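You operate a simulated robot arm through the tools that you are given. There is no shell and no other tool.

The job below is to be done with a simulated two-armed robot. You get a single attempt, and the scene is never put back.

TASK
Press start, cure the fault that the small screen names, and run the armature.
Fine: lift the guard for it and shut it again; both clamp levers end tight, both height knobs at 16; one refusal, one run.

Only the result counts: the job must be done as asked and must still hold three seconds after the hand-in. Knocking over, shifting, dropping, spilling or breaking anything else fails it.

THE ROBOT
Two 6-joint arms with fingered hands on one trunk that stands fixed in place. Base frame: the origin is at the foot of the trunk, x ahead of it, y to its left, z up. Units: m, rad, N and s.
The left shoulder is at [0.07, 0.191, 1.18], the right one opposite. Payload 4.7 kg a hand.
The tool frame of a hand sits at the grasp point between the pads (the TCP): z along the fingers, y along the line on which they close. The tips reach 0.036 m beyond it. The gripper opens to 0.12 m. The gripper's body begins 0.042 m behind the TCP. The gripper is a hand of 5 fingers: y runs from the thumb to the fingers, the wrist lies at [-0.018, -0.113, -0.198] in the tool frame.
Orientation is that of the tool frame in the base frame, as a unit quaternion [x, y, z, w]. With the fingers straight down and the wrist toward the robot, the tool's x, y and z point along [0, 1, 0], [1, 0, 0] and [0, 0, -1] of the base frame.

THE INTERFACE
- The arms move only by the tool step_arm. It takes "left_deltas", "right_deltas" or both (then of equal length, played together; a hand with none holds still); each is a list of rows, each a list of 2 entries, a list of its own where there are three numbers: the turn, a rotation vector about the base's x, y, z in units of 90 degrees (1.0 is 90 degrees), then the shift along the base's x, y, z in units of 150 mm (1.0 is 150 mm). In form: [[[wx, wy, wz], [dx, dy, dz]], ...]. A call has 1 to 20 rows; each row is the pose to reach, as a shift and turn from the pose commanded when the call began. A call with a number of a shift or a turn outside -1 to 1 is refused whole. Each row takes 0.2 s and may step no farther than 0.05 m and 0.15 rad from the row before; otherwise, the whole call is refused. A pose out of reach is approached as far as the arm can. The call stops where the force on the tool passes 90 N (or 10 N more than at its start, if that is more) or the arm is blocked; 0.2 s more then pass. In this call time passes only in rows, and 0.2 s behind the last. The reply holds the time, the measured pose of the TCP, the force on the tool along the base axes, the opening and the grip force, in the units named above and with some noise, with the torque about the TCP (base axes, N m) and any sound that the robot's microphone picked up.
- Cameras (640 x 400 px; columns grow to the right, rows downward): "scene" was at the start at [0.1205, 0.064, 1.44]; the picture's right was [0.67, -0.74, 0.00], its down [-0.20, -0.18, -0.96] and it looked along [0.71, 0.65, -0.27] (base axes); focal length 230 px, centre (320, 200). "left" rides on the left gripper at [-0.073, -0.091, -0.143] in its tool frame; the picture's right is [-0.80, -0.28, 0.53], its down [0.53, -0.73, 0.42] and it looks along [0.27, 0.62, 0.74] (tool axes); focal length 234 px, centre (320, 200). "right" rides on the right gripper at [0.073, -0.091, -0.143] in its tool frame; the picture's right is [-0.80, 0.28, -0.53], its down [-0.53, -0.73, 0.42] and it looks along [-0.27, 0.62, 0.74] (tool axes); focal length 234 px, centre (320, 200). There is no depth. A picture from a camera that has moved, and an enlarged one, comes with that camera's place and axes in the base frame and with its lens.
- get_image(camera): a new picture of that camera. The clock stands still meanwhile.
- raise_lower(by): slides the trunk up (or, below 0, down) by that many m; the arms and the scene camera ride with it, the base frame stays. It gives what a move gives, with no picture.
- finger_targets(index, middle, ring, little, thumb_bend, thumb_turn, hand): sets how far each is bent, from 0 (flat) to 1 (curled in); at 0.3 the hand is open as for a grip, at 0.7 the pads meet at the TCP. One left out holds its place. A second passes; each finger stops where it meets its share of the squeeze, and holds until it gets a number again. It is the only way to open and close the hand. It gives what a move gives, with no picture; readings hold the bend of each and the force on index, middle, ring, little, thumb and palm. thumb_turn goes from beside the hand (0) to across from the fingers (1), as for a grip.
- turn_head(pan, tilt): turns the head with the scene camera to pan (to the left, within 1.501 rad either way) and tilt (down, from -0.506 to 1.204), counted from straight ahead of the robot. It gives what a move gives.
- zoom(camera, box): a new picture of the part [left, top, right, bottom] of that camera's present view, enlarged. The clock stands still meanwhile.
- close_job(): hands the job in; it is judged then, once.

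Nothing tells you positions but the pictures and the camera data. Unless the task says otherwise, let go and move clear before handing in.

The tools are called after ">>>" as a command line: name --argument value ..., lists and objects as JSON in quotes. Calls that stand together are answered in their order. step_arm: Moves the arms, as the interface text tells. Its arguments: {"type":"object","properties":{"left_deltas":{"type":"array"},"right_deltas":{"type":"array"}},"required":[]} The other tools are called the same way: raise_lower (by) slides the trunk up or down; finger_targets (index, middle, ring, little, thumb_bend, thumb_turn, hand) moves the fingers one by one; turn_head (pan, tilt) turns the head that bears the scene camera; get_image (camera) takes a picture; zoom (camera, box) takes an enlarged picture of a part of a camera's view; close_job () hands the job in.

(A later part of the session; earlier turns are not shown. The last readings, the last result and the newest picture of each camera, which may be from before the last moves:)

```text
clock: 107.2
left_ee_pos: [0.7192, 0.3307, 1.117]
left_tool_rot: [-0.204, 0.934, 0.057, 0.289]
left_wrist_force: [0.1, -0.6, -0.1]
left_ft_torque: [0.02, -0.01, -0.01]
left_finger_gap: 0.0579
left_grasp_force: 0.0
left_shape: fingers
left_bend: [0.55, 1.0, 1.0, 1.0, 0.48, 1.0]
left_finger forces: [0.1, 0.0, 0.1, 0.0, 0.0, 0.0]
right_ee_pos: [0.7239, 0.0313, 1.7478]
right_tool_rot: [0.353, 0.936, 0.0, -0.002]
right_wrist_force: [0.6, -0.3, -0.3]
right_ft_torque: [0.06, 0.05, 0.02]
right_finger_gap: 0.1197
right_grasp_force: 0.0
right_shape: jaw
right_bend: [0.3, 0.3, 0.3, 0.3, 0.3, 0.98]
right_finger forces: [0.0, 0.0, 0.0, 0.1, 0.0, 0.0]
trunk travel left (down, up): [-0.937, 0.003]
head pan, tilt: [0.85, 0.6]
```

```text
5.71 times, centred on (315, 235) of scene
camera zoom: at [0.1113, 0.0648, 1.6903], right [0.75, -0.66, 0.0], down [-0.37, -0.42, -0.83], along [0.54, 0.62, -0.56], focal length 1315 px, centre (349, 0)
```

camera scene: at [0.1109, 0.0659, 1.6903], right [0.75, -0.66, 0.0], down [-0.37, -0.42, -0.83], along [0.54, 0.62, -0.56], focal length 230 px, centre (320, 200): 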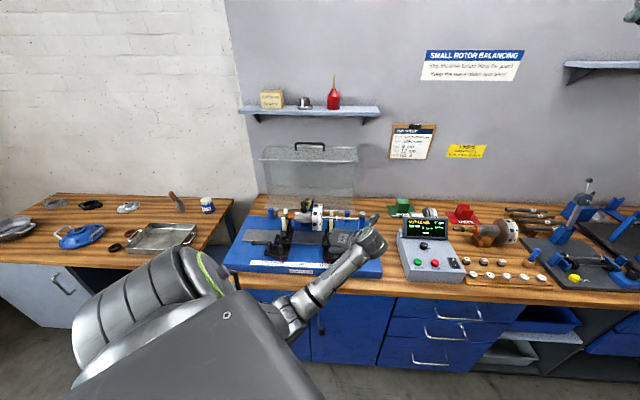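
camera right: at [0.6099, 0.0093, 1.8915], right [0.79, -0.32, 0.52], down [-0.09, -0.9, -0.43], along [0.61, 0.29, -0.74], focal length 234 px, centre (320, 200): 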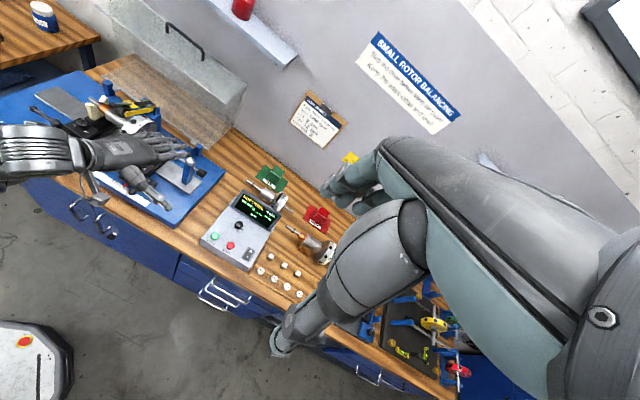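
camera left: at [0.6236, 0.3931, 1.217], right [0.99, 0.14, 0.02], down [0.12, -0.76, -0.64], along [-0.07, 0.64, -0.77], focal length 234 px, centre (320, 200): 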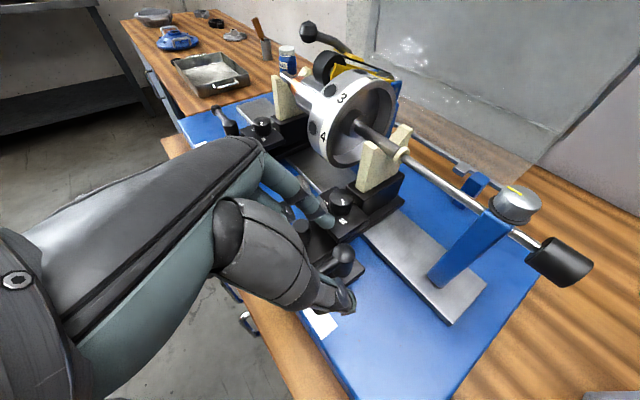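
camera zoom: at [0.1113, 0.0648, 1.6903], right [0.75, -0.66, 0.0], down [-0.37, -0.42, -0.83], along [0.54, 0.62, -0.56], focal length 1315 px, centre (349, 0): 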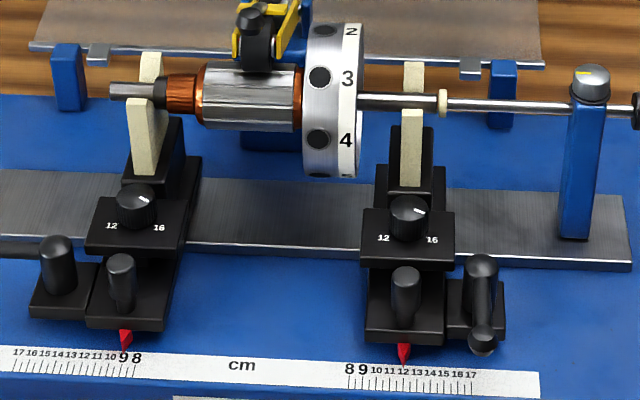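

Both knob pointers now show the same angle (−26.6° vs −25.9°), i.e. both at 16. Let me check the screen and the armature's seating before closing the guard.

>>> zoom --camera "scene" --box '[385, 205, 485, 295]'

>>> zoom --camera "scene" --box '[270, 195, 370, 245]'

>>> zoom --camera "scene" --box '[300, 235, 360, 275]'

>>> zoom --camera "scene" --box '[240, 230, 300, 270]'

```text
4.44 times, centred on (435, 250) of scene
camera zoom: at [0.1113, 0.0648, 1.6903], right [0.75, -0.66, 0.0], down [-0.37, -0.42, -0.83], along [0.54, 0.62, -0.56], focal length 1023 px, centre (-191, -22)
```

zoom: 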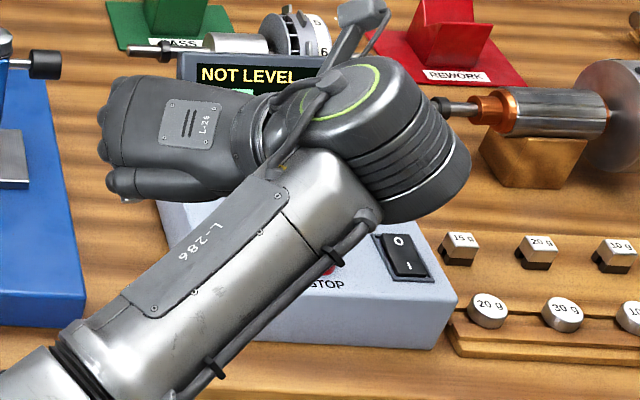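

```text
6.40 times, centred on (320, 220) of scene
camera zoom: at [0.1113, 0.0648, 1.6903], right [0.75, -0.66, 0.0], down [-0.37, -0.42, -0.83], along [0.54, 0.62, -0.56], focal length 1473 px, centre (320, 72)
```

zoom: 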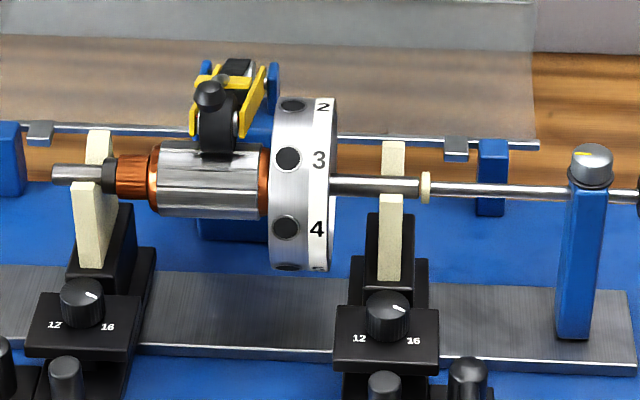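

```text
10.00 times, centred on (330, 255) of scene
camera zoom: at [0.1113, 0.0648, 1.6903], right [0.75, -0.66, 0.0], down [-0.37, -0.42, -0.83], along [0.54, 0.62, -0.56], focal length 2302 px, centre (220, -350)
```

zoom: 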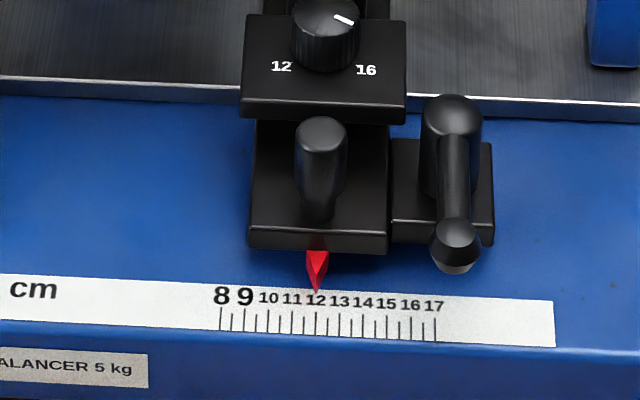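

```text
10.00 times, centred on (270, 250) of scene
camera zoom: at [0.1113, 0.0648, 1.6903], right [0.75, -0.66, 0.0], down [-0.37, -0.42, -0.83], along [0.54, 0.62, -0.56], focal length 2302 px, centre (820, -300)
```

zoom: 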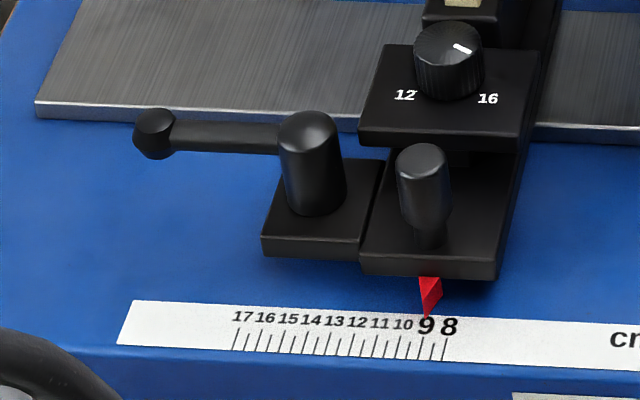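

The stands read 9 and 12, and the knobs match at 16. Before closing up I want to be sure the clamps are really tight; a loose stand would cause a second refusal. I'll bring the left hand to a tool-down pose in front of the machine for a gentle push test on the stand's post.

>>> step_arm --left_deltas '[[[0.0088, 0.044, -0.0832], [-0.04, 0.03, 0.0]], [[0.0176, 0.088, -0.1664], [-0.08, 0.07, 0.0]], [[0.0265, 0.132, -0.2496], [-0.12, 0.11, 0.0]], [[0.0353, 0.176, -0.3328], [-0.16, 0.15, 0.0]], [[0.0441, 0.22, -0.416], [-0.2, 0.19, 0.0]], [[0.0529, 0.264, -0.4993], [-0.24, 0.23, 0.0]], [[0.0618, 0.308, -0.5825], [-0.28, 0.27, 0.0]], [[0.0706, 0.352, -0.6657], [-0.32, 0.3, 0.0]], [[0.0794, 0.3962, -0.7489], [-0.36, 0.33, 0.0]]]'

>>> finger_targets --hand "left" --index 0.7 --middle 1 --ring 1 --little 1 --thumb_bend 0.7

>>> get_image --camera "left"

```text
clock: 109.2
left_ee_pos: [0.6643, 0.3847, 1.116]
left_tool_rot: [0.384, 0.923, -0.002, 0.0]
left_wrist_force: [-0.5, 0.3, 0.1]
left_ft_torque: [0.05, -0.01, 0.0]
left_finger_gap: 0.0578
left_grasp_force: 0.1
left_shape: fingers
left_bend: [0.55, 1.0, 1.0, 1.0, 0.48, 1.0]
left_finger forces: [0.0, 0.0, 0.0, 0.1, 0.0, 0.0]
right_ee_pos: [0.723, 0.0338, 1.7481]
right_tool_rot: [0.354, 0.935, 0.0, 0.0]
right_wrist_force: [-0.2, 0.2, -0.5]
right_ft_torque: [-0.01, -0.01, 0.01]
right_finger_gap: 0.1198
right_grasp_force: 0.1
right_shape: jaw
right_bend: [0.3, 0.3, 0.3, 0.3, 0.3, 0.98]
right_finger forces: [0.0, 0.1, 0.0, 0.1, 0.0, 0.0]
trunk travel left (down, up): [-0.937, 0.003]
head pan, tilt: [0.85, 0.6]
```

```text
clock: 110.2
left_ee_pos: [0.6644, 0.383, 1.1152]
left_tool_rot: [0.383, 0.924, -0.001, 0.001]
left_wrist_force: [0.3, 0.5, -0.6]
left_ft_torque: [0.01, 0.01, 0.0]
left_finger_gap: 0.0048
left_grasp_force: 0.0
left_shape: fingers
left_bend: [0.7, 1.0, 1.0, 1.0, 0.7, 1.0]
left_finger forces: [0.1, 0.0, 0.1, 0.0, 0.0, 0.1]
right_ee_pos: [0.7229, 0.0314, 1.7492]
right_tool_rot: [0.353, 0.935, 0.0, 0.0]
right_wrist_force: [-0.3, -1.3, -0.8]
right_ft_torque: [0.0, -0.02, 0.01]
right_finger_gap: 0.1196
right_grasp_force: 0.0
right_shape: jaw
right_bend: [0.3, 0.3, 0.3, 0.3, 0.3, 0.98]
right_finger forces: [0.0, 0.0, 0.0, 0.0, 0.0, 0.1]
trunk travel left (down, up): [-0.937, 0.003]
head pan, tilt: [0.85, 0.6]
```

```text
taken
camera left: at [0.6497, 0.2681, 1.2596], right [0.37, -0.77, -0.52], down [-0.89, -0.14, -0.42], along [0.25, 0.62, -0.74], focal length 234 px, centre (320, 200)
```

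left: 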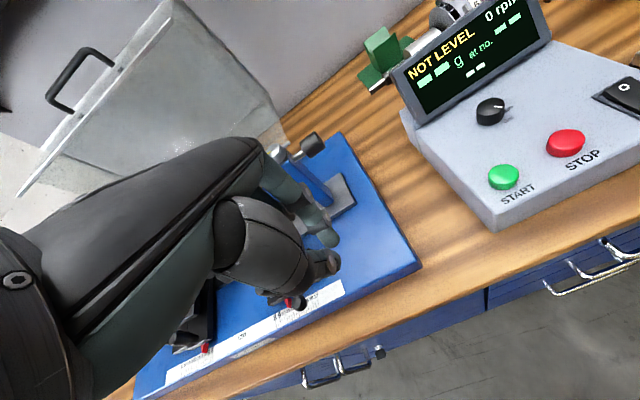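

Moving along the front, above the levers, to the left side of the right stand's post.

>>> step_arm --left_deltas '[[[0, 0, 0], [-0.2, 0.2, -0.08]], [[0, 0, 0], [-0.4, 0.4, -0.16]], [[0, 0, 0], [-0.6, 0.6, -0.24]], [[0, 0, 0], [-0.8, 0.8, -0.32]], [[0, 0, 0], [-0.99, 0.99, -0.37]]]'

>>> get_image --camera "left"

>>> zoom --camera "right" --box '[60, 90, 200, 210]'

```text
clock: 111.4
left_ee_pos: [0.5131, 0.5355, 1.058]
left_tool_rot: [0.383, 0.924, -0.002, 0.003]
left_wrist_force: [-0.4, 0.2, -0.9]
left_ft_torque: [-0.02, -0.05, 0.01]
left_finger_gap: 0.0048
left_grasp_force: 0.0
left_shape: fingers
left_bend: [0.7, 1.0, 1.0, 1.0, 0.7, 1.0]
left_finger forces: [0.0, 0.0, 0.0, 0.0, 0.0, 0.0]
right_ee_pos: [0.7201, 0.034, 1.7509]
right_tool_rot: [0.353, 0.935, 0.0, 0.001]
right_wrist_force: [-1.1, 0.5, 1.2]
right_ft_torque: [-0.04, -0.06, -0.01]
right_finger_gap: 0.1197
right_grasp_force: 0.0
right_shape: jaw
right_bend: [0.3, 0.3, 0.3, 0.3, 0.3, 0.98]
right_finger forces: [0.0, 0.0, 0.0, 0.0, 0.0, 0.1]
trunk travel left (down, up): [-0.937, 0.003]
head pan, tilt: [0.85, 0.6]
```

```text
taken
camera left: at [0.4989, 0.4199, 1.2019], right [0.37, -0.77, -0.52], down [-0.89, -0.14, -0.43], along [0.25, 0.62, -0.74], focal length 234 px, centre (320, 200)
```

left: 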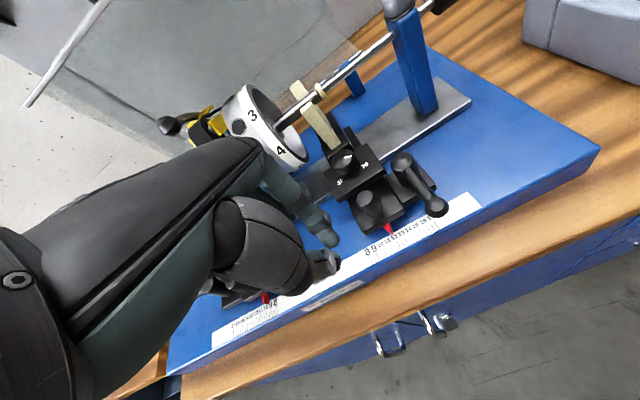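

```text
3.33 times, centred on (130, 150) of right
camera zoom: at [0.6041, 0.0154, 1.8936], right [0.79, -0.32, 0.53], down [-0.08, -0.9, -0.42], along [0.61, 0.29, -0.74], focal length 781 px, centre (953, 367)
```

zoom: 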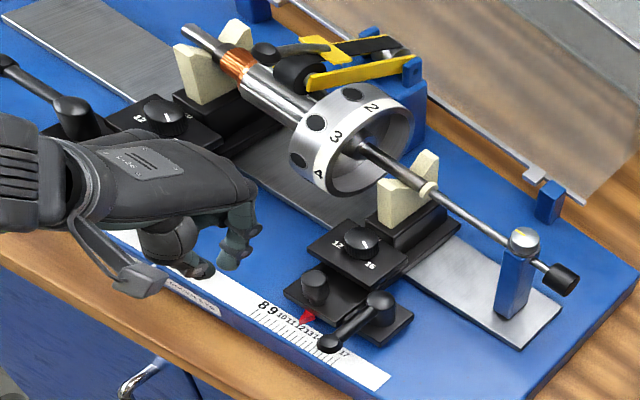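

Now forward and down beside the post, then a gentle push to the right.

>>> step_arm --left_deltas '[[[0, 0, 0], [0.13, 0.13, -0.1]], [[0, 0, 0], [0.25, 0.25, -0.2]], [[0, 0, 0], [0.25, 0.25, -0.42]]]'

>>> zoom --camera "left" --box '[240, 100, 480, 320]'

>>> zoom --camera "right" --box '[80, 110, 190, 210]'

```text
clock: 112.2
left_ee_pos: [0.5514, 0.5701, 0.9979]
left_tool_rot: [0.383, 0.924, -0.002, 0.001]
left_wrist_force: [0.8, -0.5, 0.6]
left_ft_torque: [-0.02, 0.0, 0.0]
left_finger_gap: 0.0047
left_grasp_force: 0.0
left_shape: fingers
left_bend: [0.7, 1.0, 1.0, 1.0, 0.7, 1.0]
left_finger forces: [0.0, 0.1, 0.0, 0.0, 0.0, 0.0]
right_ee_pos: [0.7224, 0.0313, 1.749]
right_tool_rot: [0.353, 0.935, 0.0, 0.001]
right_wrist_force: [0.1, 0.5, 0.5]
right_ft_torque: [0.0, 0.01, -0.01]
right_finger_gap: 0.1198
right_grasp_force: 0.1
right_shape: jaw
right_bend: [0.3, 0.3, 0.3, 0.3, 0.3, 0.98]
right_finger forces: [0.0, 0.0, 0.0, 0.1, 0.0, 0.1]
trunk travel left (down, up): [-0.937, 0.003]
head pan, tilt: [0.85, 0.6]
```

```text
1.82 times, centred on (360, 210) of left
camera zoom: at [0.5379, 0.4543, 1.1418], right [0.37, -0.77, -0.52], down [-0.89, -0.14, -0.42], along [0.25, 0.63, -0.74], focal length 426 px, centre (247, 182)
```

zoom: 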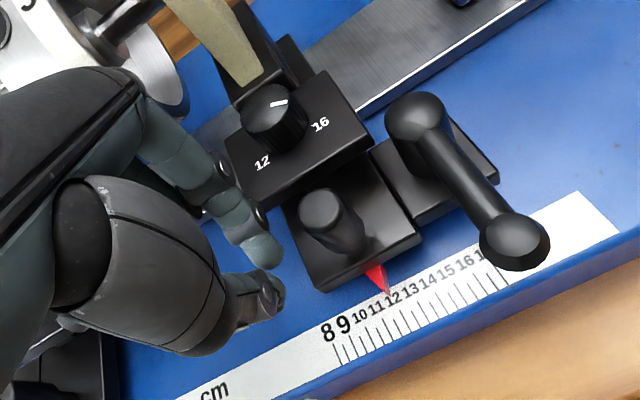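

```text
4.00 times, centred on (135, 160) of right
camera zoom: at [0.6067, 0.0127, 1.8926], right [0.79, -0.32, 0.53], down [-0.08, -0.9, -0.42], along [0.61, 0.29, -0.74], focal length 937 px, centre (1060, 360)
```

zoom: 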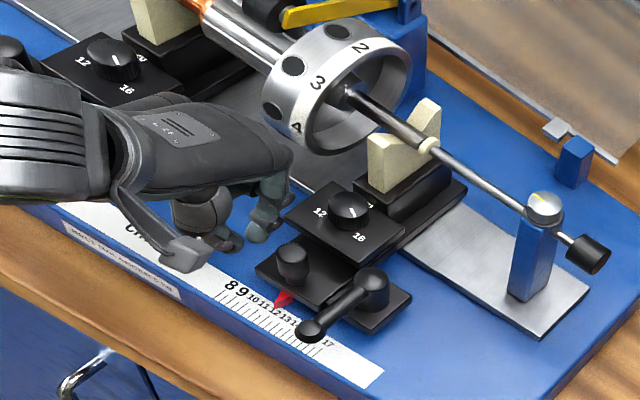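

Close view is good. Now a gentle push on the post toward the right, in small steps.

>>> step_arm --left_deltas '[[[0, 0, 0], [0.04, -0.04, 0]], [[0, 0, 0], [0.075, -0.075, 0]]]'

>>> step_arm --left_deltas '[[[0, 0, 0], [0.015, -0.015, 0]], [[0, 0, 0], [0.03, -0.03, 0]]]'

>>> zoom --camera "left" --box '[240, 100, 480, 320]'

```text
clock: 112.8
left_ee_pos: [0.5653, 0.5579, 0.9965]
left_tool_rot: [0.381, 0.924, -0.001, 0.001]
left_wrist_force: [0.0, 0.2, 0.7]
left_ft_torque: [-0.04, 0.01, -0.01]
left_finger_gap: 0.0047
left_grasp_force: 0.1
left_shape: fingers
left_bend: [0.7, 1.0, 1.0, 1.0, 0.7, 1.0]
left_finger forces: [0.6, 0.0, 0.1, 0.0, 0.0, 0.1]
right_ee_pos: [0.7238, 0.0313, 1.7481]
right_tool_rot: [0.353, 0.935, 0.0, -0.001]
right_wrist_force: [0.0, 0.3, -0.1]
right_ft_torque: [0.05, -0.02, -0.01]
right_finger_gap: 0.1198
right_grasp_force: 0.0
right_shape: jaw
right_bend: [0.3, 0.3, 0.3, 0.3, 0.3, 0.98]
right_finger forces: [0.1, 0.0, 0.0, 0.0, 0.0, 0.0]
trunk travel left (down, up): [-0.937, 0.003]
head pan, tilt: [0.85, 0.6]
```

```text
clock: 113.4
left_ee_pos: [0.5658, 0.5566, 0.9982]
left_tool_rot: [0.382, 0.924, -0.001, 0.001]
left_wrist_force: [-8.3, 8.6, 0.9]
left_ft_torque: [0.22, 0.19, 0.11]
left_finger_gap: 0.0036
left_grasp_force: 6.4
left_shape: fingers
left_bend: [0.7, 1.0, 1.0, 1.0, 0.7, 1.0]
left_finger forces: [12.5, 0.1, 0.0, 0.1, 0.1, 0.1]
right_ee_pos: [0.7199, 0.0342, 1.7492]
right_tool_rot: [0.354, 0.935, 0.0, 0.001]
right_wrist_force: [0.8, 0.3, -0.9]
right_ft_torque: [0.0, -0.01, 0.01]
right_finger_gap: 0.1198
right_grasp_force: 0.0
right_shape: jaw
right_bend: [0.3, 0.3, 0.3, 0.3, 0.3, 0.98]
right_finger forces: [0.0, 0.0, 0.2, 0.0, 0.1, 0.0]
trunk travel left (down, up): [-0.937, 0.003]
head pan, tilt: [0.85, 0.6]
```

```text
1.82 times, centred on (360, 210) of left
camera zoom: at [0.5533, 0.4405, 1.1406], right [0.37, -0.77, -0.52], down [-0.89, -0.14, -0.42], along [0.25, 0.63, -0.74], focal length 426 px, centre (247, 182)
```

zoom: 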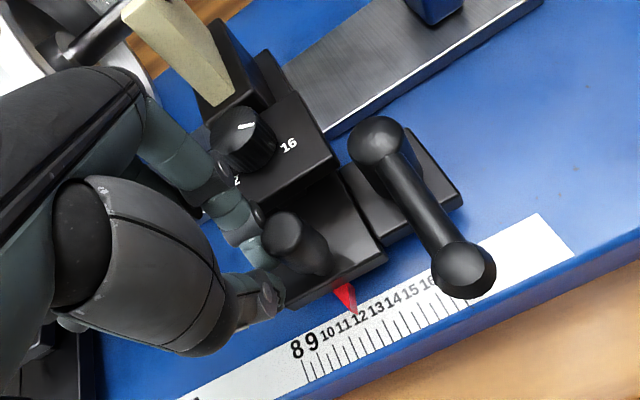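

12 N on the post and it does not budge, so the right stand is firmly clamped (lever to the front = tight). I'll test the left stand the same way with the side of the flat hand. First back away and up.

>>> step_arm --left_deltas '[[[0, 0, 0], [-0.08, 0.08, 0]], [[0, 0, 0], [-0.08, 0.08, 0.2]], [[0, 0, 0], [-0.08, 0.08, 0.45]], [[0, 0, 0], [-0.25, -0.1, 0.45]], [[0, 0, 0], [-0.45, -0.3, 0.45]], [[0, 0, 0], [-0.6, -0.5, 0.45]]]'

>>> zoom --camera "right" --box '[30, 90, 200, 210]'

```text
clock: 114.8
left_ee_pos: [0.4761, 0.4764, 1.0661]
left_tool_rot: [0.382, 0.924, -0.002, 0.0]
left_wrist_force: [-0.1, 0.2, -0.3]
left_ft_torque: [0.02, 0.05, 0.01]
left_finger_gap: 0.0042
left_grasp_force: 0.2
left_shape: fingers
left_bend: [0.7, 1.0, 1.0, 1.0, 0.7, 1.0]
left_finger forces: [0.0, 0.1, 0.1, 0.0, 0.0, 0.0]
right_ee_pos: [0.7235, 0.0309, 1.7489]
right_tool_rot: [0.353, 0.936, 0.0, 0.001]
right_wrist_force: [-0.3, -1.0, 0.4]
right_ft_torque: [0.01, 0.0, 0.02]
right_finger_gap: 0.1196
right_grasp_force: 0.0
right_shape: jaw
right_bend: [0.3, 0.3, 0.3, 0.3, 0.3, 0.98]
right_finger forces: [0.0, 0.1, 0.1, 0.0, 0.1, 0.0]
trunk travel left (down, up): [-0.937, 0.003]
head pan, tilt: [0.85, 0.6]
```

```text
3.33 times, centred on (115, 150) of right
camera zoom: at [0.6069, 0.0114, 1.8926], right [0.79, -0.32, 0.53], down [-0.09, -0.9, -0.43], along [0.61, 0.29, -0.74], focal length 781 px, centre (1003, 367)
```

zoom: 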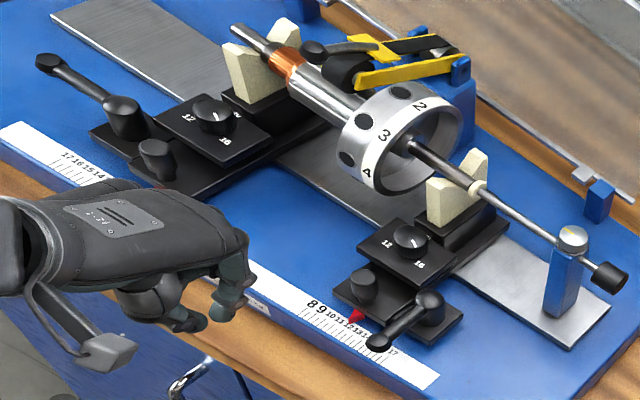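

Both levers are seen clearly. Now I reorient to the flat, forward-pointing hand in front of the left stand.

>>> step_arm --left_deltas '[[[0.0458, -0.0596, -0.0262], [-0.1, 0.03, -0.15]], [[0.0917, -0.1193, -0.0524], [-0.2, 0.07, -0.3]], [[0.1376, -0.1789, -0.0786], [-0.3, 0.1, -0.45]], [[0.1834, -0.2385, -0.1047], [-0.4, 0.14, -0.6]], [[0.2293, -0.2982, -0.1309], [-0.5, 0.18, -0.75]], [[0.2751, -0.3578, -0.1571], [-0.627, 0.21, -0.85]]]'

>>> finger_targets --hand "left" --index 0 --middle 0 --ring 0 --little 0 --thumb_bend 0.4 --thumb_turn 0

>>> zoom --camera "right" --box '[0, 80, 170, 210]'

>>> zoom --camera "scene" --box '[220, 190, 380, 310]'

```text
clock: 116.2
left_ee_pos: [0.3836, 0.5107, 0.9378]
left_tool_rot: [0.468, 0.813, 0.298, 0.175]
left_wrist_force: [-0.4, -0.1, 0.1]
left_ft_torque: [-0.03, -0.03, 0.0]
left_finger_gap: 0.0044
left_grasp_force: 0.1
left_shape: fingers
left_bend: [0.7, 1.0, 1.0, 1.0, 0.7, 1.0]
left_finger forces: [0.1, 0.1, 0.0, 0.0, 0.0, 0.1]
right_ee_pos: [0.7222, 0.0318, 1.7498]
right_tool_rot: [0.353, 0.936, 0.0, 0.0]
right_wrist_force: [0.8, -0.1, 0.2]
right_ft_torque: [-0.02, -0.01, -0.01]
right_finger_gap: 0.1196
right_grasp_force: 0.0
right_shape: jaw
right_bend: [0.3, 0.3, 0.3, 0.3, 0.3, 0.98]
right_finger forces: [0.0, 0.0, 0.1, 0.0, 0.1, 0.0]
trunk travel left (down, up): [-0.937, 0.003]
head pan, tilt: [0.85, 0.6]
```

```text
clock: 117.2
left_ee_pos: [0.3849, 0.5104, 0.9374]
left_tool_rot: [0.468, 0.813, 0.298, 0.174]
left_wrist_force: [1.0, -0.2, 0.2]
left_ft_torque: [-0.01, 0.01, 0.03]
left_finger_gap: 0.1685
left_grasp_force: 0.1
left_shape: fingers
left_bend: [0.0, 0.0, 0.0, 0.0, 0.4, 0.0]
left_finger forces: [0.0, 0.1, 0.0, 0.1, 0.0, 0.1]
right_ee_pos: [0.7226, 0.0322, 1.7489]
right_tool_rot: [0.354, 0.935, -0.001, -0.001]
right_wrist_force: [0.2, -1.1, -0.3]
right_ft_torque: [-0.01, 0.02, 0.01]
right_finger_gap: 0.1196
right_grasp_force: 0.0
right_shape: jaw
right_bend: [0.3, 0.3, 0.3, 0.3, 0.3, 0.98]
right_finger forces: [0.0, 0.1, 0.0, 0.1, 0.0, 0.0]
trunk travel left (down, up): [-0.937, 0.003]
head pan, tilt: [0.85, 0.6]
```

```text
3.08 times, centred on (85, 145) of right
camera zoom: at [0.6075, 0.0126, 1.8923], right [0.79, -0.32, 0.53], down [-0.09, -0.9, -0.42], along [0.61, 0.29, -0.74], focal length 720 px, centre (1043, 369)
```

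zoom: 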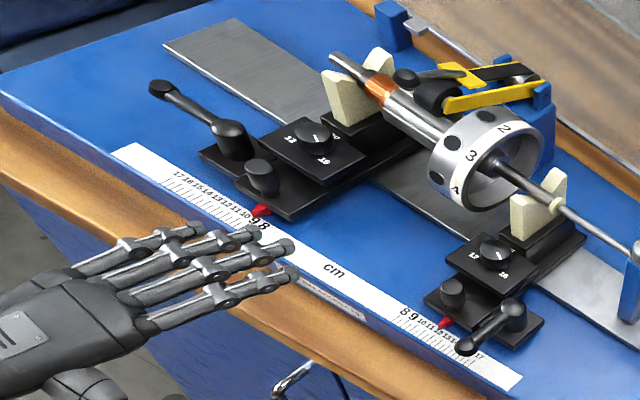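

```text
3.33 times, centred on (300, 250) of scene
camera zoom: at [0.1097, 0.0676, 1.6903], right [0.75, -0.66, 0.0], down [-0.37, -0.42, -0.82], along [0.54, 0.62, -0.57], focal length 767 px, centre (387, 33)
```

zoom: 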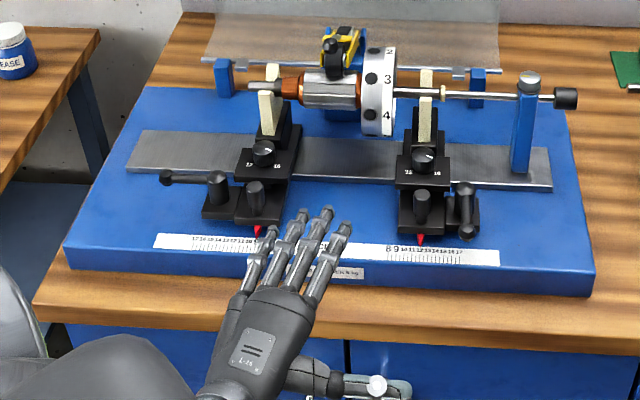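

The little finger is right of the left stand's post. Lowering and sliding forward beside it.

>>> step_arm --left_deltas '[[[0, 0, 0], [0, 0, -0.16]], [[0, 0, 0], [0.05, 0.05, -0.32]], [[0, 0, 0], [0.25, 0.25, -0.32]], [[0, 0, 0], [0.48, 0.48, -0.32]]]'

>>> zoom --camera "right" --box '[20, 80, 150, 180]'

>>> zoom --camera "scene" --box '[240, 200, 340, 280]'

```text
clock: 118.2
left_ee_pos: [0.4555, 0.5848, 0.8901]
left_tool_rot: [0.467, 0.814, 0.297, 0.174]
left_wrist_force: [-1.3, 0.5, -1.0]
left_ft_torque: [0.0, 0.03, -0.02]
left_finger_gap: 0.169
left_grasp_force: 0.1
left_shape: fingers
left_bend: [0.0, 0.0, 0.0, 0.0, 0.4, 0.0]
left_finger forces: [0.0, 0.1, 0.0, 0.1, 0.0, 0.0]
right_ee_pos: [0.7248, 0.0345, 1.7469]
right_tool_rot: [0.352, 0.936, -0.001, -0.001]
right_wrist_force: [0.4, 1.0, -0.4]
right_ft_torque: [0.0, 0.0, 0.01]
right_finger_gap: 0.1197
right_grasp_force: 0.1
right_shape: jaw
right_bend: [0.3, 0.3, 0.3, 0.3, 0.3, 0.98]
right_finger forces: [0.0, 0.0, 0.0, 0.1, 0.0, 0.1]
trunk travel left (down, up): [-0.937, 0.003]
head pan, tilt: [0.85, 0.6]
```

```text
4.00 times, centred on (85, 130) of right
camera zoom: at [0.6099, 0.0154, 1.8914], right [0.79, -0.32, 0.52], down [-0.09, -0.9, -0.42], along [0.61, 0.29, -0.74], focal length 937 px, centre (1260, 480)
```

zoom: 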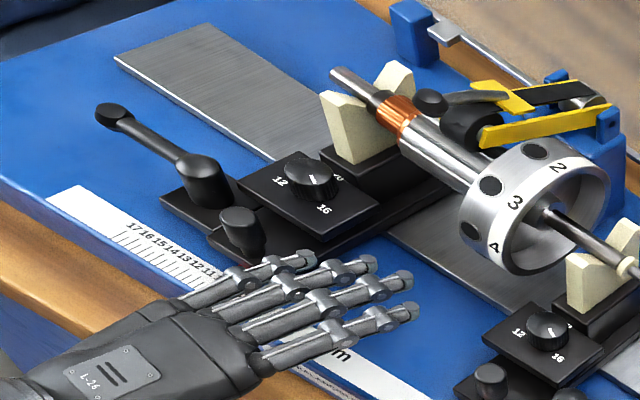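

```text
5.00 times, centred on (290, 240) of scene
camera zoom: at [0.1119, 0.0698, 1.6901], right [0.75, -0.66, 0.0], down [-0.37, -0.43, -0.82], along [0.54, 0.62, -0.57], focal length 1151 px, centre (470, 0)
```

zoom: 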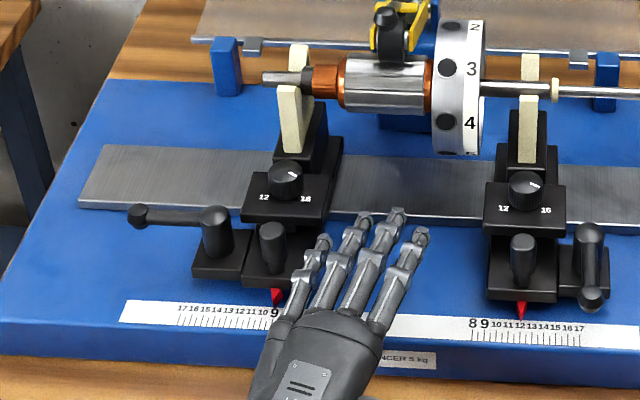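

Positioned. Sliding left gently until the little finger presses the post.

>>> step_arm --left_deltas '[[[0, 0, 0], [-0.05, 0.05, 0]], [[0, 0, 0], [-0.085, 0.085, 0]]]'

>>> step_arm --left_deltas '[[[0, 0, 0], [-0.015, 0.015, 0]], [[0, 0, 0], [-0.03, 0.03, 0]]]'

>>> zoom --camera "scene" --box '[240, 200, 340, 280]'

```text
clock: 118.8
left_ee_pos: [0.4428, 0.5959, 0.8903]
left_tool_rot: [0.468, 0.814, 0.298, 0.173]
left_wrist_force: [0.3, -0.1, -0.1]
left_ft_torque: [0.08, 0.0, 0.02]
left_finger_gap: 0.169
left_grasp_force: 0.0
left_shape: fingers
left_bend: [0.0, 0.0, 0.0, 0.0, 0.4, 0.0]
left_finger forces: [0.0, 0.0, 0.0, 0.0, 0.1, 0.0]
right_ee_pos: [0.7236, 0.0327, 1.7483]
right_tool_rot: [0.353, 0.936, -0.001, 0.0]
right_wrist_force: [0.6, 0.8, 0.2]
right_ft_torque: [0.0, 0.03, -0.01]
right_finger_gap: 0.1196
right_grasp_force: 0.1
right_shape: jaw
right_bend: [0.3, 0.3, 0.3, 0.3, 0.3, 0.98]
right_finger forces: [0.0, 0.1, 0.0, 0.1, 0.1, 0.0]
trunk travel left (down, up): [-0.937, 0.003]
head pan, tilt: [0.85, 0.6]
```

```text
clock: 119.4
left_ee_pos: [0.4385, 0.5994, 0.889]
left_tool_rot: [0.468, 0.814, 0.298, 0.174]
left_wrist_force: [1.1, 0.0, 0.7]
left_ft_torque: [0.08, 0.02, 0.01]
left_finger_gap: 0.169
left_grasp_force: 1.0
left_shape: fingers
left_bend: [0.0, 0.0, 0.0, 0.0, 0.4, 0.0]
left_finger forces: [0.1, 0.1, 0.1, 0.6, 0.0, 0.1]
right_ee_pos: [0.7227, 0.0329, 1.7478]
right_tool_rot: [0.354, 0.935, 0.0, 0.0]
right_wrist_force: [-1.5, -0.4, -0.1]
right_ft_torque: [-0.01, 0.0, -0.03]
right_finger_gap: 0.1198
right_grasp_force: 0.0
right_shape: jaw
right_bend: [0.3, 0.3, 0.3, 0.3, 0.3, 0.98]
right_finger forces: [0.0, 0.1, 0.0, 0.0, 0.1, 0.0]
trunk travel left (down, up): [-0.937, 0.003]
head pan, tilt: [0.85, 0.6]
```

```text
5.00 times, centred on (290, 240) of scene
camera zoom: at [0.1098, 0.0681, 1.6903], right [0.75, -0.66, 0.0], down [-0.37, -0.42, -0.82], along [0.54, 0.62, -0.57], focal length 1151 px, centre (470, 0)
```

zoom: 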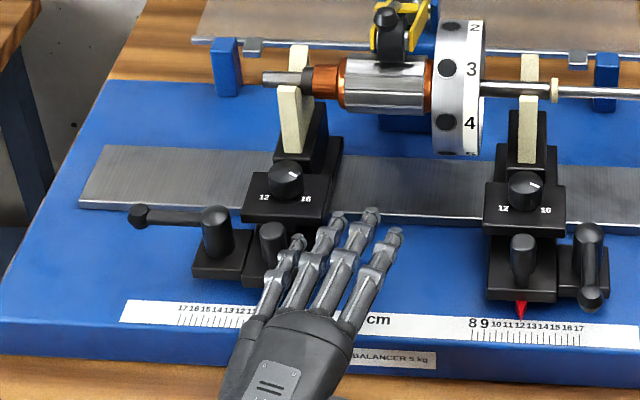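

Just touching the post (little finger 0.6 N). Continuing in 2 mm steps.

>>> step_arm --left_deltas '[[[0, 0, 0], [-0.01, 0.01, 0]], [[0, 0, 0], [-0.02, 0.02, 0]], [[0, 0, 0], [-0.028, 0.028, 0]]]'

>>> zoom --camera "scene" --box '[240, 200, 340, 280]'

```text
clock: 120.2
left_ee_pos: [0.4351, 0.6036, 0.8904]
left_tool_rot: [0.468, 0.813, 0.299, 0.174]
left_wrist_force: [3.4, -3.9, 0.1]
left_ft_torque: [0.19, 0.27, -0.3]
left_finger_gap: 0.1691
left_grasp_force: 2.2
left_shape: fingers
left_bend: [0.0, 0.0, 0.0, 0.01, 0.4, 0.0]
left_finger forces: [0.1, 0.1, 0.1, 4.7, 0.1, 0.0]
right_ee_pos: [0.723, 0.0301, 1.7481]
right_tool_rot: [0.353, 0.936, 0.0, -0.001]
right_wrist_force: [0.1, 0.3, -0.8]
right_ft_torque: [-0.03, -0.02, -0.02]
right_finger_gap: 0.1199
right_grasp_force: 0.0
right_shape: jaw
right_bend: [0.3, 0.3, 0.3, 0.3, 0.3, 0.98]
right_finger forces: [0.1, 0.1, 0.0, 0.0, 0.0, 0.0]
trunk travel left (down, up): [-0.937, 0.003]
head pan, tilt: [0.85, 0.6]
```

```text
5.00 times, centred on (290, 240) of scene
camera zoom: at [0.1105, 0.0667, 1.6903], right [0.75, -0.66, 0.0], down [-0.37, -0.42, -0.82], along [0.54, 0.62, -0.57], focal length 1151 px, centre (470, 0)
```

zoom: 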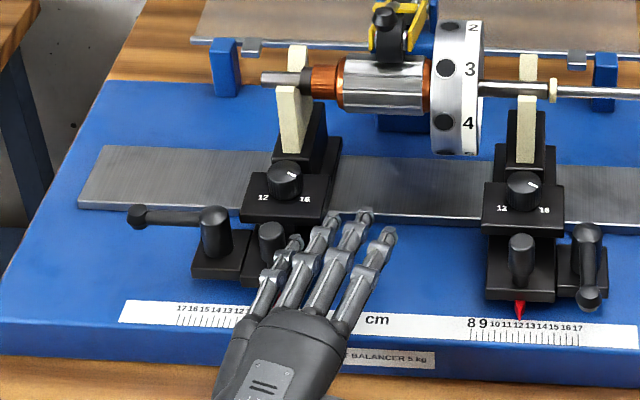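

Holding at 5 N. A little more to reach about 10–12 N.

>>> step_arm --left_deltas '[[[0, 0, 0], [-0.012, 0.012, 0]], [[0, 0, 0], [-0.024, 0.024, 0]], [[0, 0, 0], [-0.036, 0.036, 0]]]'

>>> zoom --camera "scene" --box '[240, 200, 340, 280]'

>>> zoom --camera "right" --box '[20, 80, 150, 180]'

```text
clock: 121.0
left_ee_pos: [0.4318, 0.6069, 0.8901]
left_tool_rot: [0.47, 0.813, 0.298, 0.174]
left_wrist_force: [10.2, -10.4, -0.5]
left_ft_torque: [0.7, 0.8, -0.93]
left_finger_gap: 0.1688
left_grasp_force: 6.9
left_shape: fingers
left_bend: [0.0, 0.0, 0.0, 0.02, 0.4, 0.0]
left_finger forces: [0.0, 0.0, 1.4, 12.1, 0.0, 0.0]
right_ee_pos: [0.7257, 0.0289, 1.7475]
right_tool_rot: [0.353, 0.936, 0.0, 0.0]
right_wrist_force: [-0.2, 0.4, 1.3]
right_ft_torque: [-0.01, -0.03, 0.03]
right_finger_gap: 0.1195
right_grasp_force: 0.0
right_shape: jaw
right_bend: [0.3, 0.3, 0.3, 0.3, 0.3, 0.98]
right_finger forces: [0.1, 0.1, 0.0, 0.0, 0.1, 0.0]
trunk travel left (down, up): [-0.937, 0.003]
head pan, tilt: [0.85, 0.6]
```

```text
5.00 times, centred on (290, 240) of scene
camera zoom: at [0.1121, 0.0655, 1.6903], right [0.75, -0.66, 0.0], down [-0.37, -0.42, -0.82], along [0.54, 0.62, -0.57], focal length 1151 px, centre (470, 0)
```

zoom: 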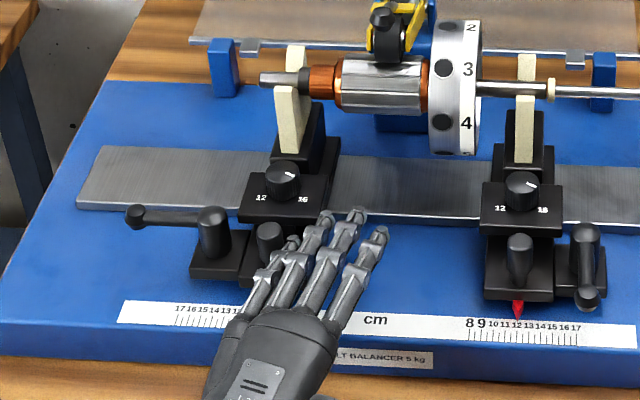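

```text
4.00 times, centred on (85, 130) of right
camera zoom: at [0.6101, 0.0098, 1.8915], right [0.79, -0.32, 0.52], down [-0.09, -0.9, -0.43], along [0.61, 0.29, -0.74], focal length 937 px, centre (1260, 480)
```

zoom: 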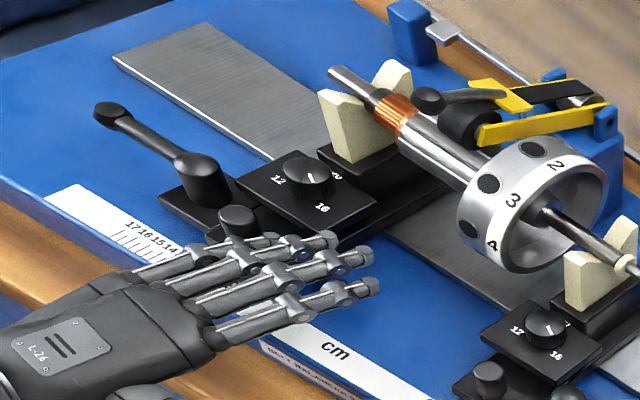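

14 N on the left stand's post and it holds too; both clamps are tight. Now I back out and inspect the open guard to plan closing it.

>>> step_arm --left_deltas '[[[0, 0, 0], [0.1, -0.1, 0]], [[0, 0, 0], [0.15, -0.15, 0.05]], [[0, 0, 0], [-0.05, -0.35, 0.1]], [[0, 0, 0], [-0.2, -0.55, 0.2]], [[0, 0, 0], [-0.2, -0.75, 0.4]], [[0, 0, 0], [-0.1, -0.95, 0.6]]]'

>>> step_arm --left_deltas '[[[0, 0, 0], [0.2, -0.2, 0.1]], [[0, 0, 0], [0.4, -0.4, 0.2]], [[0, 0, 0], [0.6, -0.6, 0.3]], [[0, 0, 0], [0.8, -0.75, 0.4]], [[0, 0, 0], [1.0, -0.8, 0.5]]]'

>>> turn_head --pan 0.85 --tilt 0.45

>>> zoom --camera "scene" --box '[230, 140, 390, 300]'

>>> zoom --camera "right" --box '[0, 0, 260, 200]'

```text
clock: 122.4
left_ee_pos: [0.4174, 0.4673, 0.9799]
left_tool_rot: [0.468, 0.813, 0.299, 0.173]
left_wrist_force: [0.6, 0.3, 0.1]
left_ft_torque: [0.06, 0.0, 0.05]
left_finger_gap: 0.1688
left_grasp_force: 0.1
left_shape: fingers
left_bend: [0.0, 0.0, 0.0, 0.0, 0.4, 0.0]
left_finger forces: [0.1, 0.0, 0.1, 0.0, 0.0, 0.0]
right_ee_pos: [0.7238, 0.0306, 1.7473]
right_tool_rot: [0.354, 0.935, 0.001, -0.001]
right_wrist_force: [-1.0, -0.1, 0.0]
right_ft_torque: [0.02, 0.03, -0.02]
right_finger_gap: 0.1196
right_grasp_force: 0.0
right_shape: jaw
right_bend: [0.3, 0.3, 0.3, 0.3, 0.3, 0.98]
right_finger forces: [0.1, 0.1, 0.0, 0.0, 0.1, 0.0]
trunk travel left (down, up): [-0.937, 0.003]
head pan, tilt: [0.85, 0.6]
```

```text
clock: 123.6
left_ee_pos: [0.5668, 0.345, 1.0539]
left_tool_rot: [0.468, 0.813, 0.299, 0.173]
left_wrist_force: [1.0, 0.4, 0.5]
left_ft_torque: [0.02, 0.03, 0.04]
left_finger_gap: 0.1691
left_grasp_force: 0.0
left_shape: fingers
left_bend: [0.0, 0.0, 0.0, 0.0, 0.4, 0.0]
left_finger forces: [0.0, 0.1, 0.0, 0.1, 0.0, 0.1]
right_ee_pos: [0.7252, 0.0305, 1.7472]
right_tool_rot: [0.354, 0.935, -0.001, -0.002]
right_wrist_force: [0.7, -0.4, -0.2]
right_ft_torque: [0.01, 0.05, 0.03]
right_finger_gap: 0.1197
right_grasp_force: 0.1
right_shape: jaw
right_bend: [0.3, 0.3, 0.3, 0.3, 0.3, 0.98]
right_finger forces: [0.0, 0.0, 0.0, 0.1, 0.0, 0.1]
trunk travel left (down, up): [-0.937, 0.003]
head pan, tilt: [0.85, 0.6]
```

```text
clock: 124.3
left_ee_pos: [0.5645, 0.3462, 1.0544]
left_tool_rot: [0.468, 0.814, 0.299, 0.173]
left_wrist_force: [0.2, 0.2, 0.0]
left_ft_torque: [0.03, 0.0, -0.03]
left_finger_gap: 0.1693
left_grasp_force: 0.1
left_shape: fingers
left_bend: [0.0, 0.0, 0.0, 0.0, 0.4, 0.0]
left_finger forces: [0.1, 0.1, 0.0, 0.0, 0.0, 0.1]
right_ee_pos: [0.7236, 0.0314, 1.7483]
right_tool_rot: [0.354, 0.935, -0.001, 0.0]
right_wrist_force: [-0.7, 0.7, -0.2]
right_ft_torque: [0.03, -0.01, 0.03]
right_finger_gap: 0.1194
right_grasp_force: 0.1
right_shape: jaw
right_bend: [0.3, 0.3, 0.3, 0.3, 0.3, 0.98]
right_finger forces: [0.1, 0.0, 0.0, 0.1, 0.0, 0.0]
trunk travel left (down, up): [-0.937, 0.003]
head pan, tilt: [0.85, 0.45]
```

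```text
2.50 times, centred on (310, 220) of scene
camera zoom: at [0.1129, 0.07, 1.7038], right [0.75, -0.66, 0.0], down [-0.29, -0.33, -0.9], along [0.59, 0.68, -0.44], focal length 575 px, centre (345, 150)
```

zoom: 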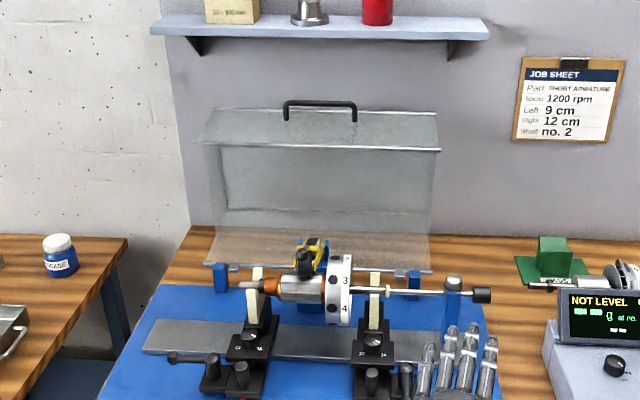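

```text
2.00 times, centred on (130, 100) of right
camera zoom: at [0.6084, 0.0124, 1.892], right [0.79, -0.32, 0.52], down [-0.09, -0.9, -0.42], along [0.61, 0.29, -0.74], focal length 468 px, centre (700, 400)
```

zoom: 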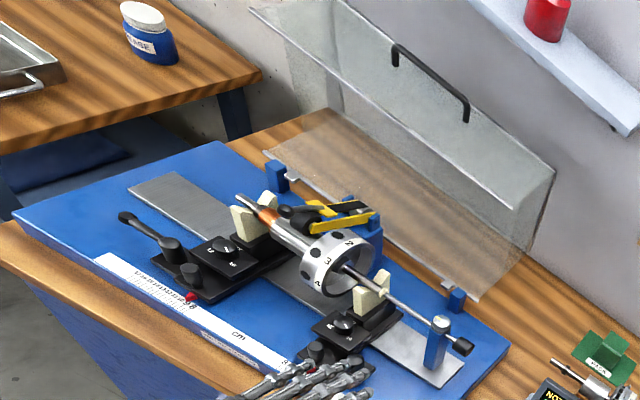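

I measured the open guard: it rests about 98° open; the handle bar is at about v = 1.21, z = 1.27 (base [0.79, 0.92, 1.27] at mid). I'll grip the bar from above with the hand pointing forward-down, then swing the guard shut under control. First route the hand over the right side at height.

>>> step_arm --left_deltas '[[[0, 0, 0], [0.22, -0.03, 0.17]], [[0, 0, 0], [0.45, -0.06, 0.34]], [[0, 0, 0], [0.68, -0.09, 0.52]], [[0, 0, 0], [0.9, -0.1, 0.7]]]'

>>> finger_targets --hand "left" --index 0.55 --middle 0.55 --ring 0.55 --little 0.55 --thumb_bend 0.5 --thumb_turn 1

>>> step_arm --left_deltas '[[[0, 0, 0.05], [0.13, 0.1, 0.23]], [[0, 0, 0.1], [0.26, 0.2, 0.46]], [[0, 0, 0.167], [0.4, 0.3, 0.7]], [[0, 0, 0.167], [0.53, 0.4, 0.95]]]'

>>> get_image --camera "scene"

>>> get_image --camera "right"

```text
clock: 125.3
left_ee_pos: [0.6995, 0.3312, 1.1594]
left_tool_rot: [0.468, 0.814, 0.297, 0.172]
left_wrist_force: [0.2, -0.6, -1.1]
left_ft_torque: [0.01, 0.0, 0.02]
left_finger_gap: 0.1689
left_grasp_force: 0.0
left_shape: fingers
left_bend: [0.0, 0.0, 0.0, 0.0, 0.4, 0.0]
left_finger forces: [0.0, 0.1, 0.0, 0.0, 0.1, 0.1]
right_ee_pos: [0.7235, 0.0315, 1.7481]
right_tool_rot: [0.354, 0.935, -0.001, -0.001]
right_wrist_force: [0.4, -0.3, -0.3]
right_ft_torque: [0.0, 0.05, 0.01]
right_finger_gap: 0.1199
right_grasp_force: 0.1
right_shape: jaw
right_bend: [0.3, 0.3, 0.3, 0.3, 0.3, 0.98]
right_finger forces: [0.0, 0.1, 0.1, 0.1, 0.0, 0.1]
trunk travel left (down, up): [-0.937, 0.003]
head pan, tilt: [0.85, 0.45]
```

```text
clock: 126.3
left_ee_pos: [0.6983, 0.3321, 1.1613]
left_tool_rot: [0.468, 0.814, 0.298, 0.174]
left_wrist_force: [1.3, 0.1, 0.2]
left_ft_torque: [0.0, -0.02, -0.01]
left_finger_gap: 0.0559
left_grasp_force: 0.1
left_shape: fingers
left_bend: [0.55, 0.55, 0.55, 0.55, 0.5, 1.0]
left_finger forces: [0.0, 0.1, 0.0, 0.0, 0.0, 0.0]
right_ee_pos: [0.7222, 0.0313, 1.7482]
right_tool_rot: [0.353, 0.935, -0.001, 0.0]
right_wrist_force: [0.7, -0.2, -0.3]
right_ft_torque: [0.03, -0.01, 0.0]
right_finger_gap: 0.1198
right_grasp_force: 0.2
right_shape: jaw
right_bend: [0.3, 0.3, 0.3, 0.3, 0.3, 0.98]
right_finger forces: [0.0, 0.0, 0.0, 0.0, 0.0, 0.1]
trunk travel left (down, up): [-0.937, 0.003]
head pan, tilt: [0.85, 0.45]
```

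```text
clock: 127.3
left_ee_pos: [0.779, 0.3917, 1.3011]
left_tool_rot: [0.357, 0.868, 0.318, 0.133]
left_wrist_force: [-0.3, 0.3, -0.4]
left_ft_torque: [-0.01, -0.01, -0.03]
left_finger_gap: 0.0555
left_grasp_force: 0.1
left_shape: fingers
left_bend: [0.55, 0.55, 0.55, 0.55, 0.5, 1.0]
left_finger forces: [0.1, 0.1, 0.0, 0.0, 0.0, 0.0]
right_ee_pos: [0.7238, 0.0327, 1.748]
right_tool_rot: [0.354, 0.935, -0.001, -0.001]
right_wrist_force: [0.1, 0.8, 0.6]
right_ft_torque: [0.0, 0.0, 0.02]
right_finger_gap: 0.1199
right_grasp_force: 0.0
right_shape: jaw
right_bend: [0.3, 0.3, 0.3, 0.3, 0.3, 0.98]
right_finger forces: [0.0, 0.1, 0.0, 0.0, 0.0, 0.0]
trunk travel left (down, up): [-0.937, 0.003]
head pan, tilt: [0.85, 0.45]
```

```text
taken
camera scene: at [0.1128, 0.071, 1.7037], right [0.75, -0.66, 0.0], down [-0.29, -0.33, -0.9], along [0.59, 0.68, -0.44], focal length 230 px, centre (320, 200)
```

scene: 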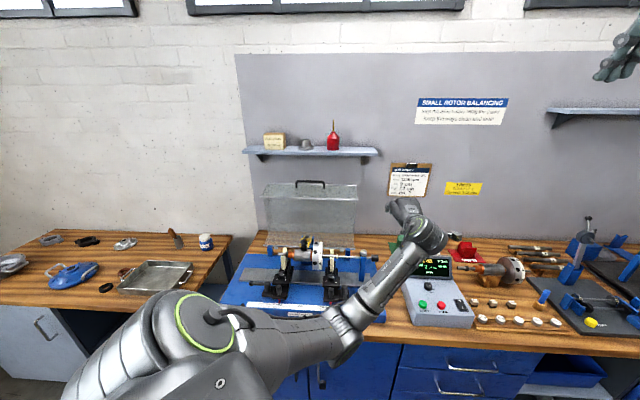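

```text
taken
camera right: at [0.6084, 0.0134, 1.892], right [0.79, -0.32, 0.52], down [-0.09, -0.9, -0.42], along [0.61, 0.29, -0.74], focal length 234 px, centre (320, 200)
```

right: 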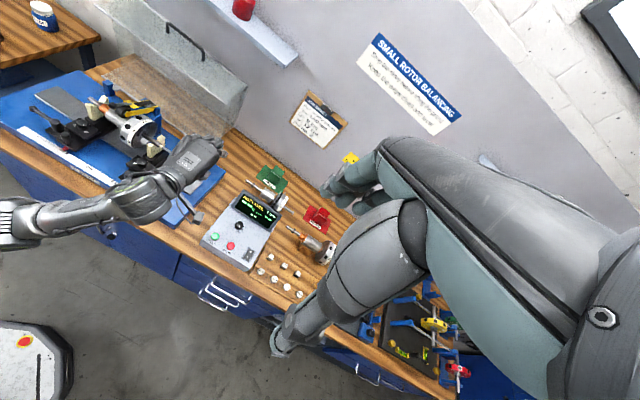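

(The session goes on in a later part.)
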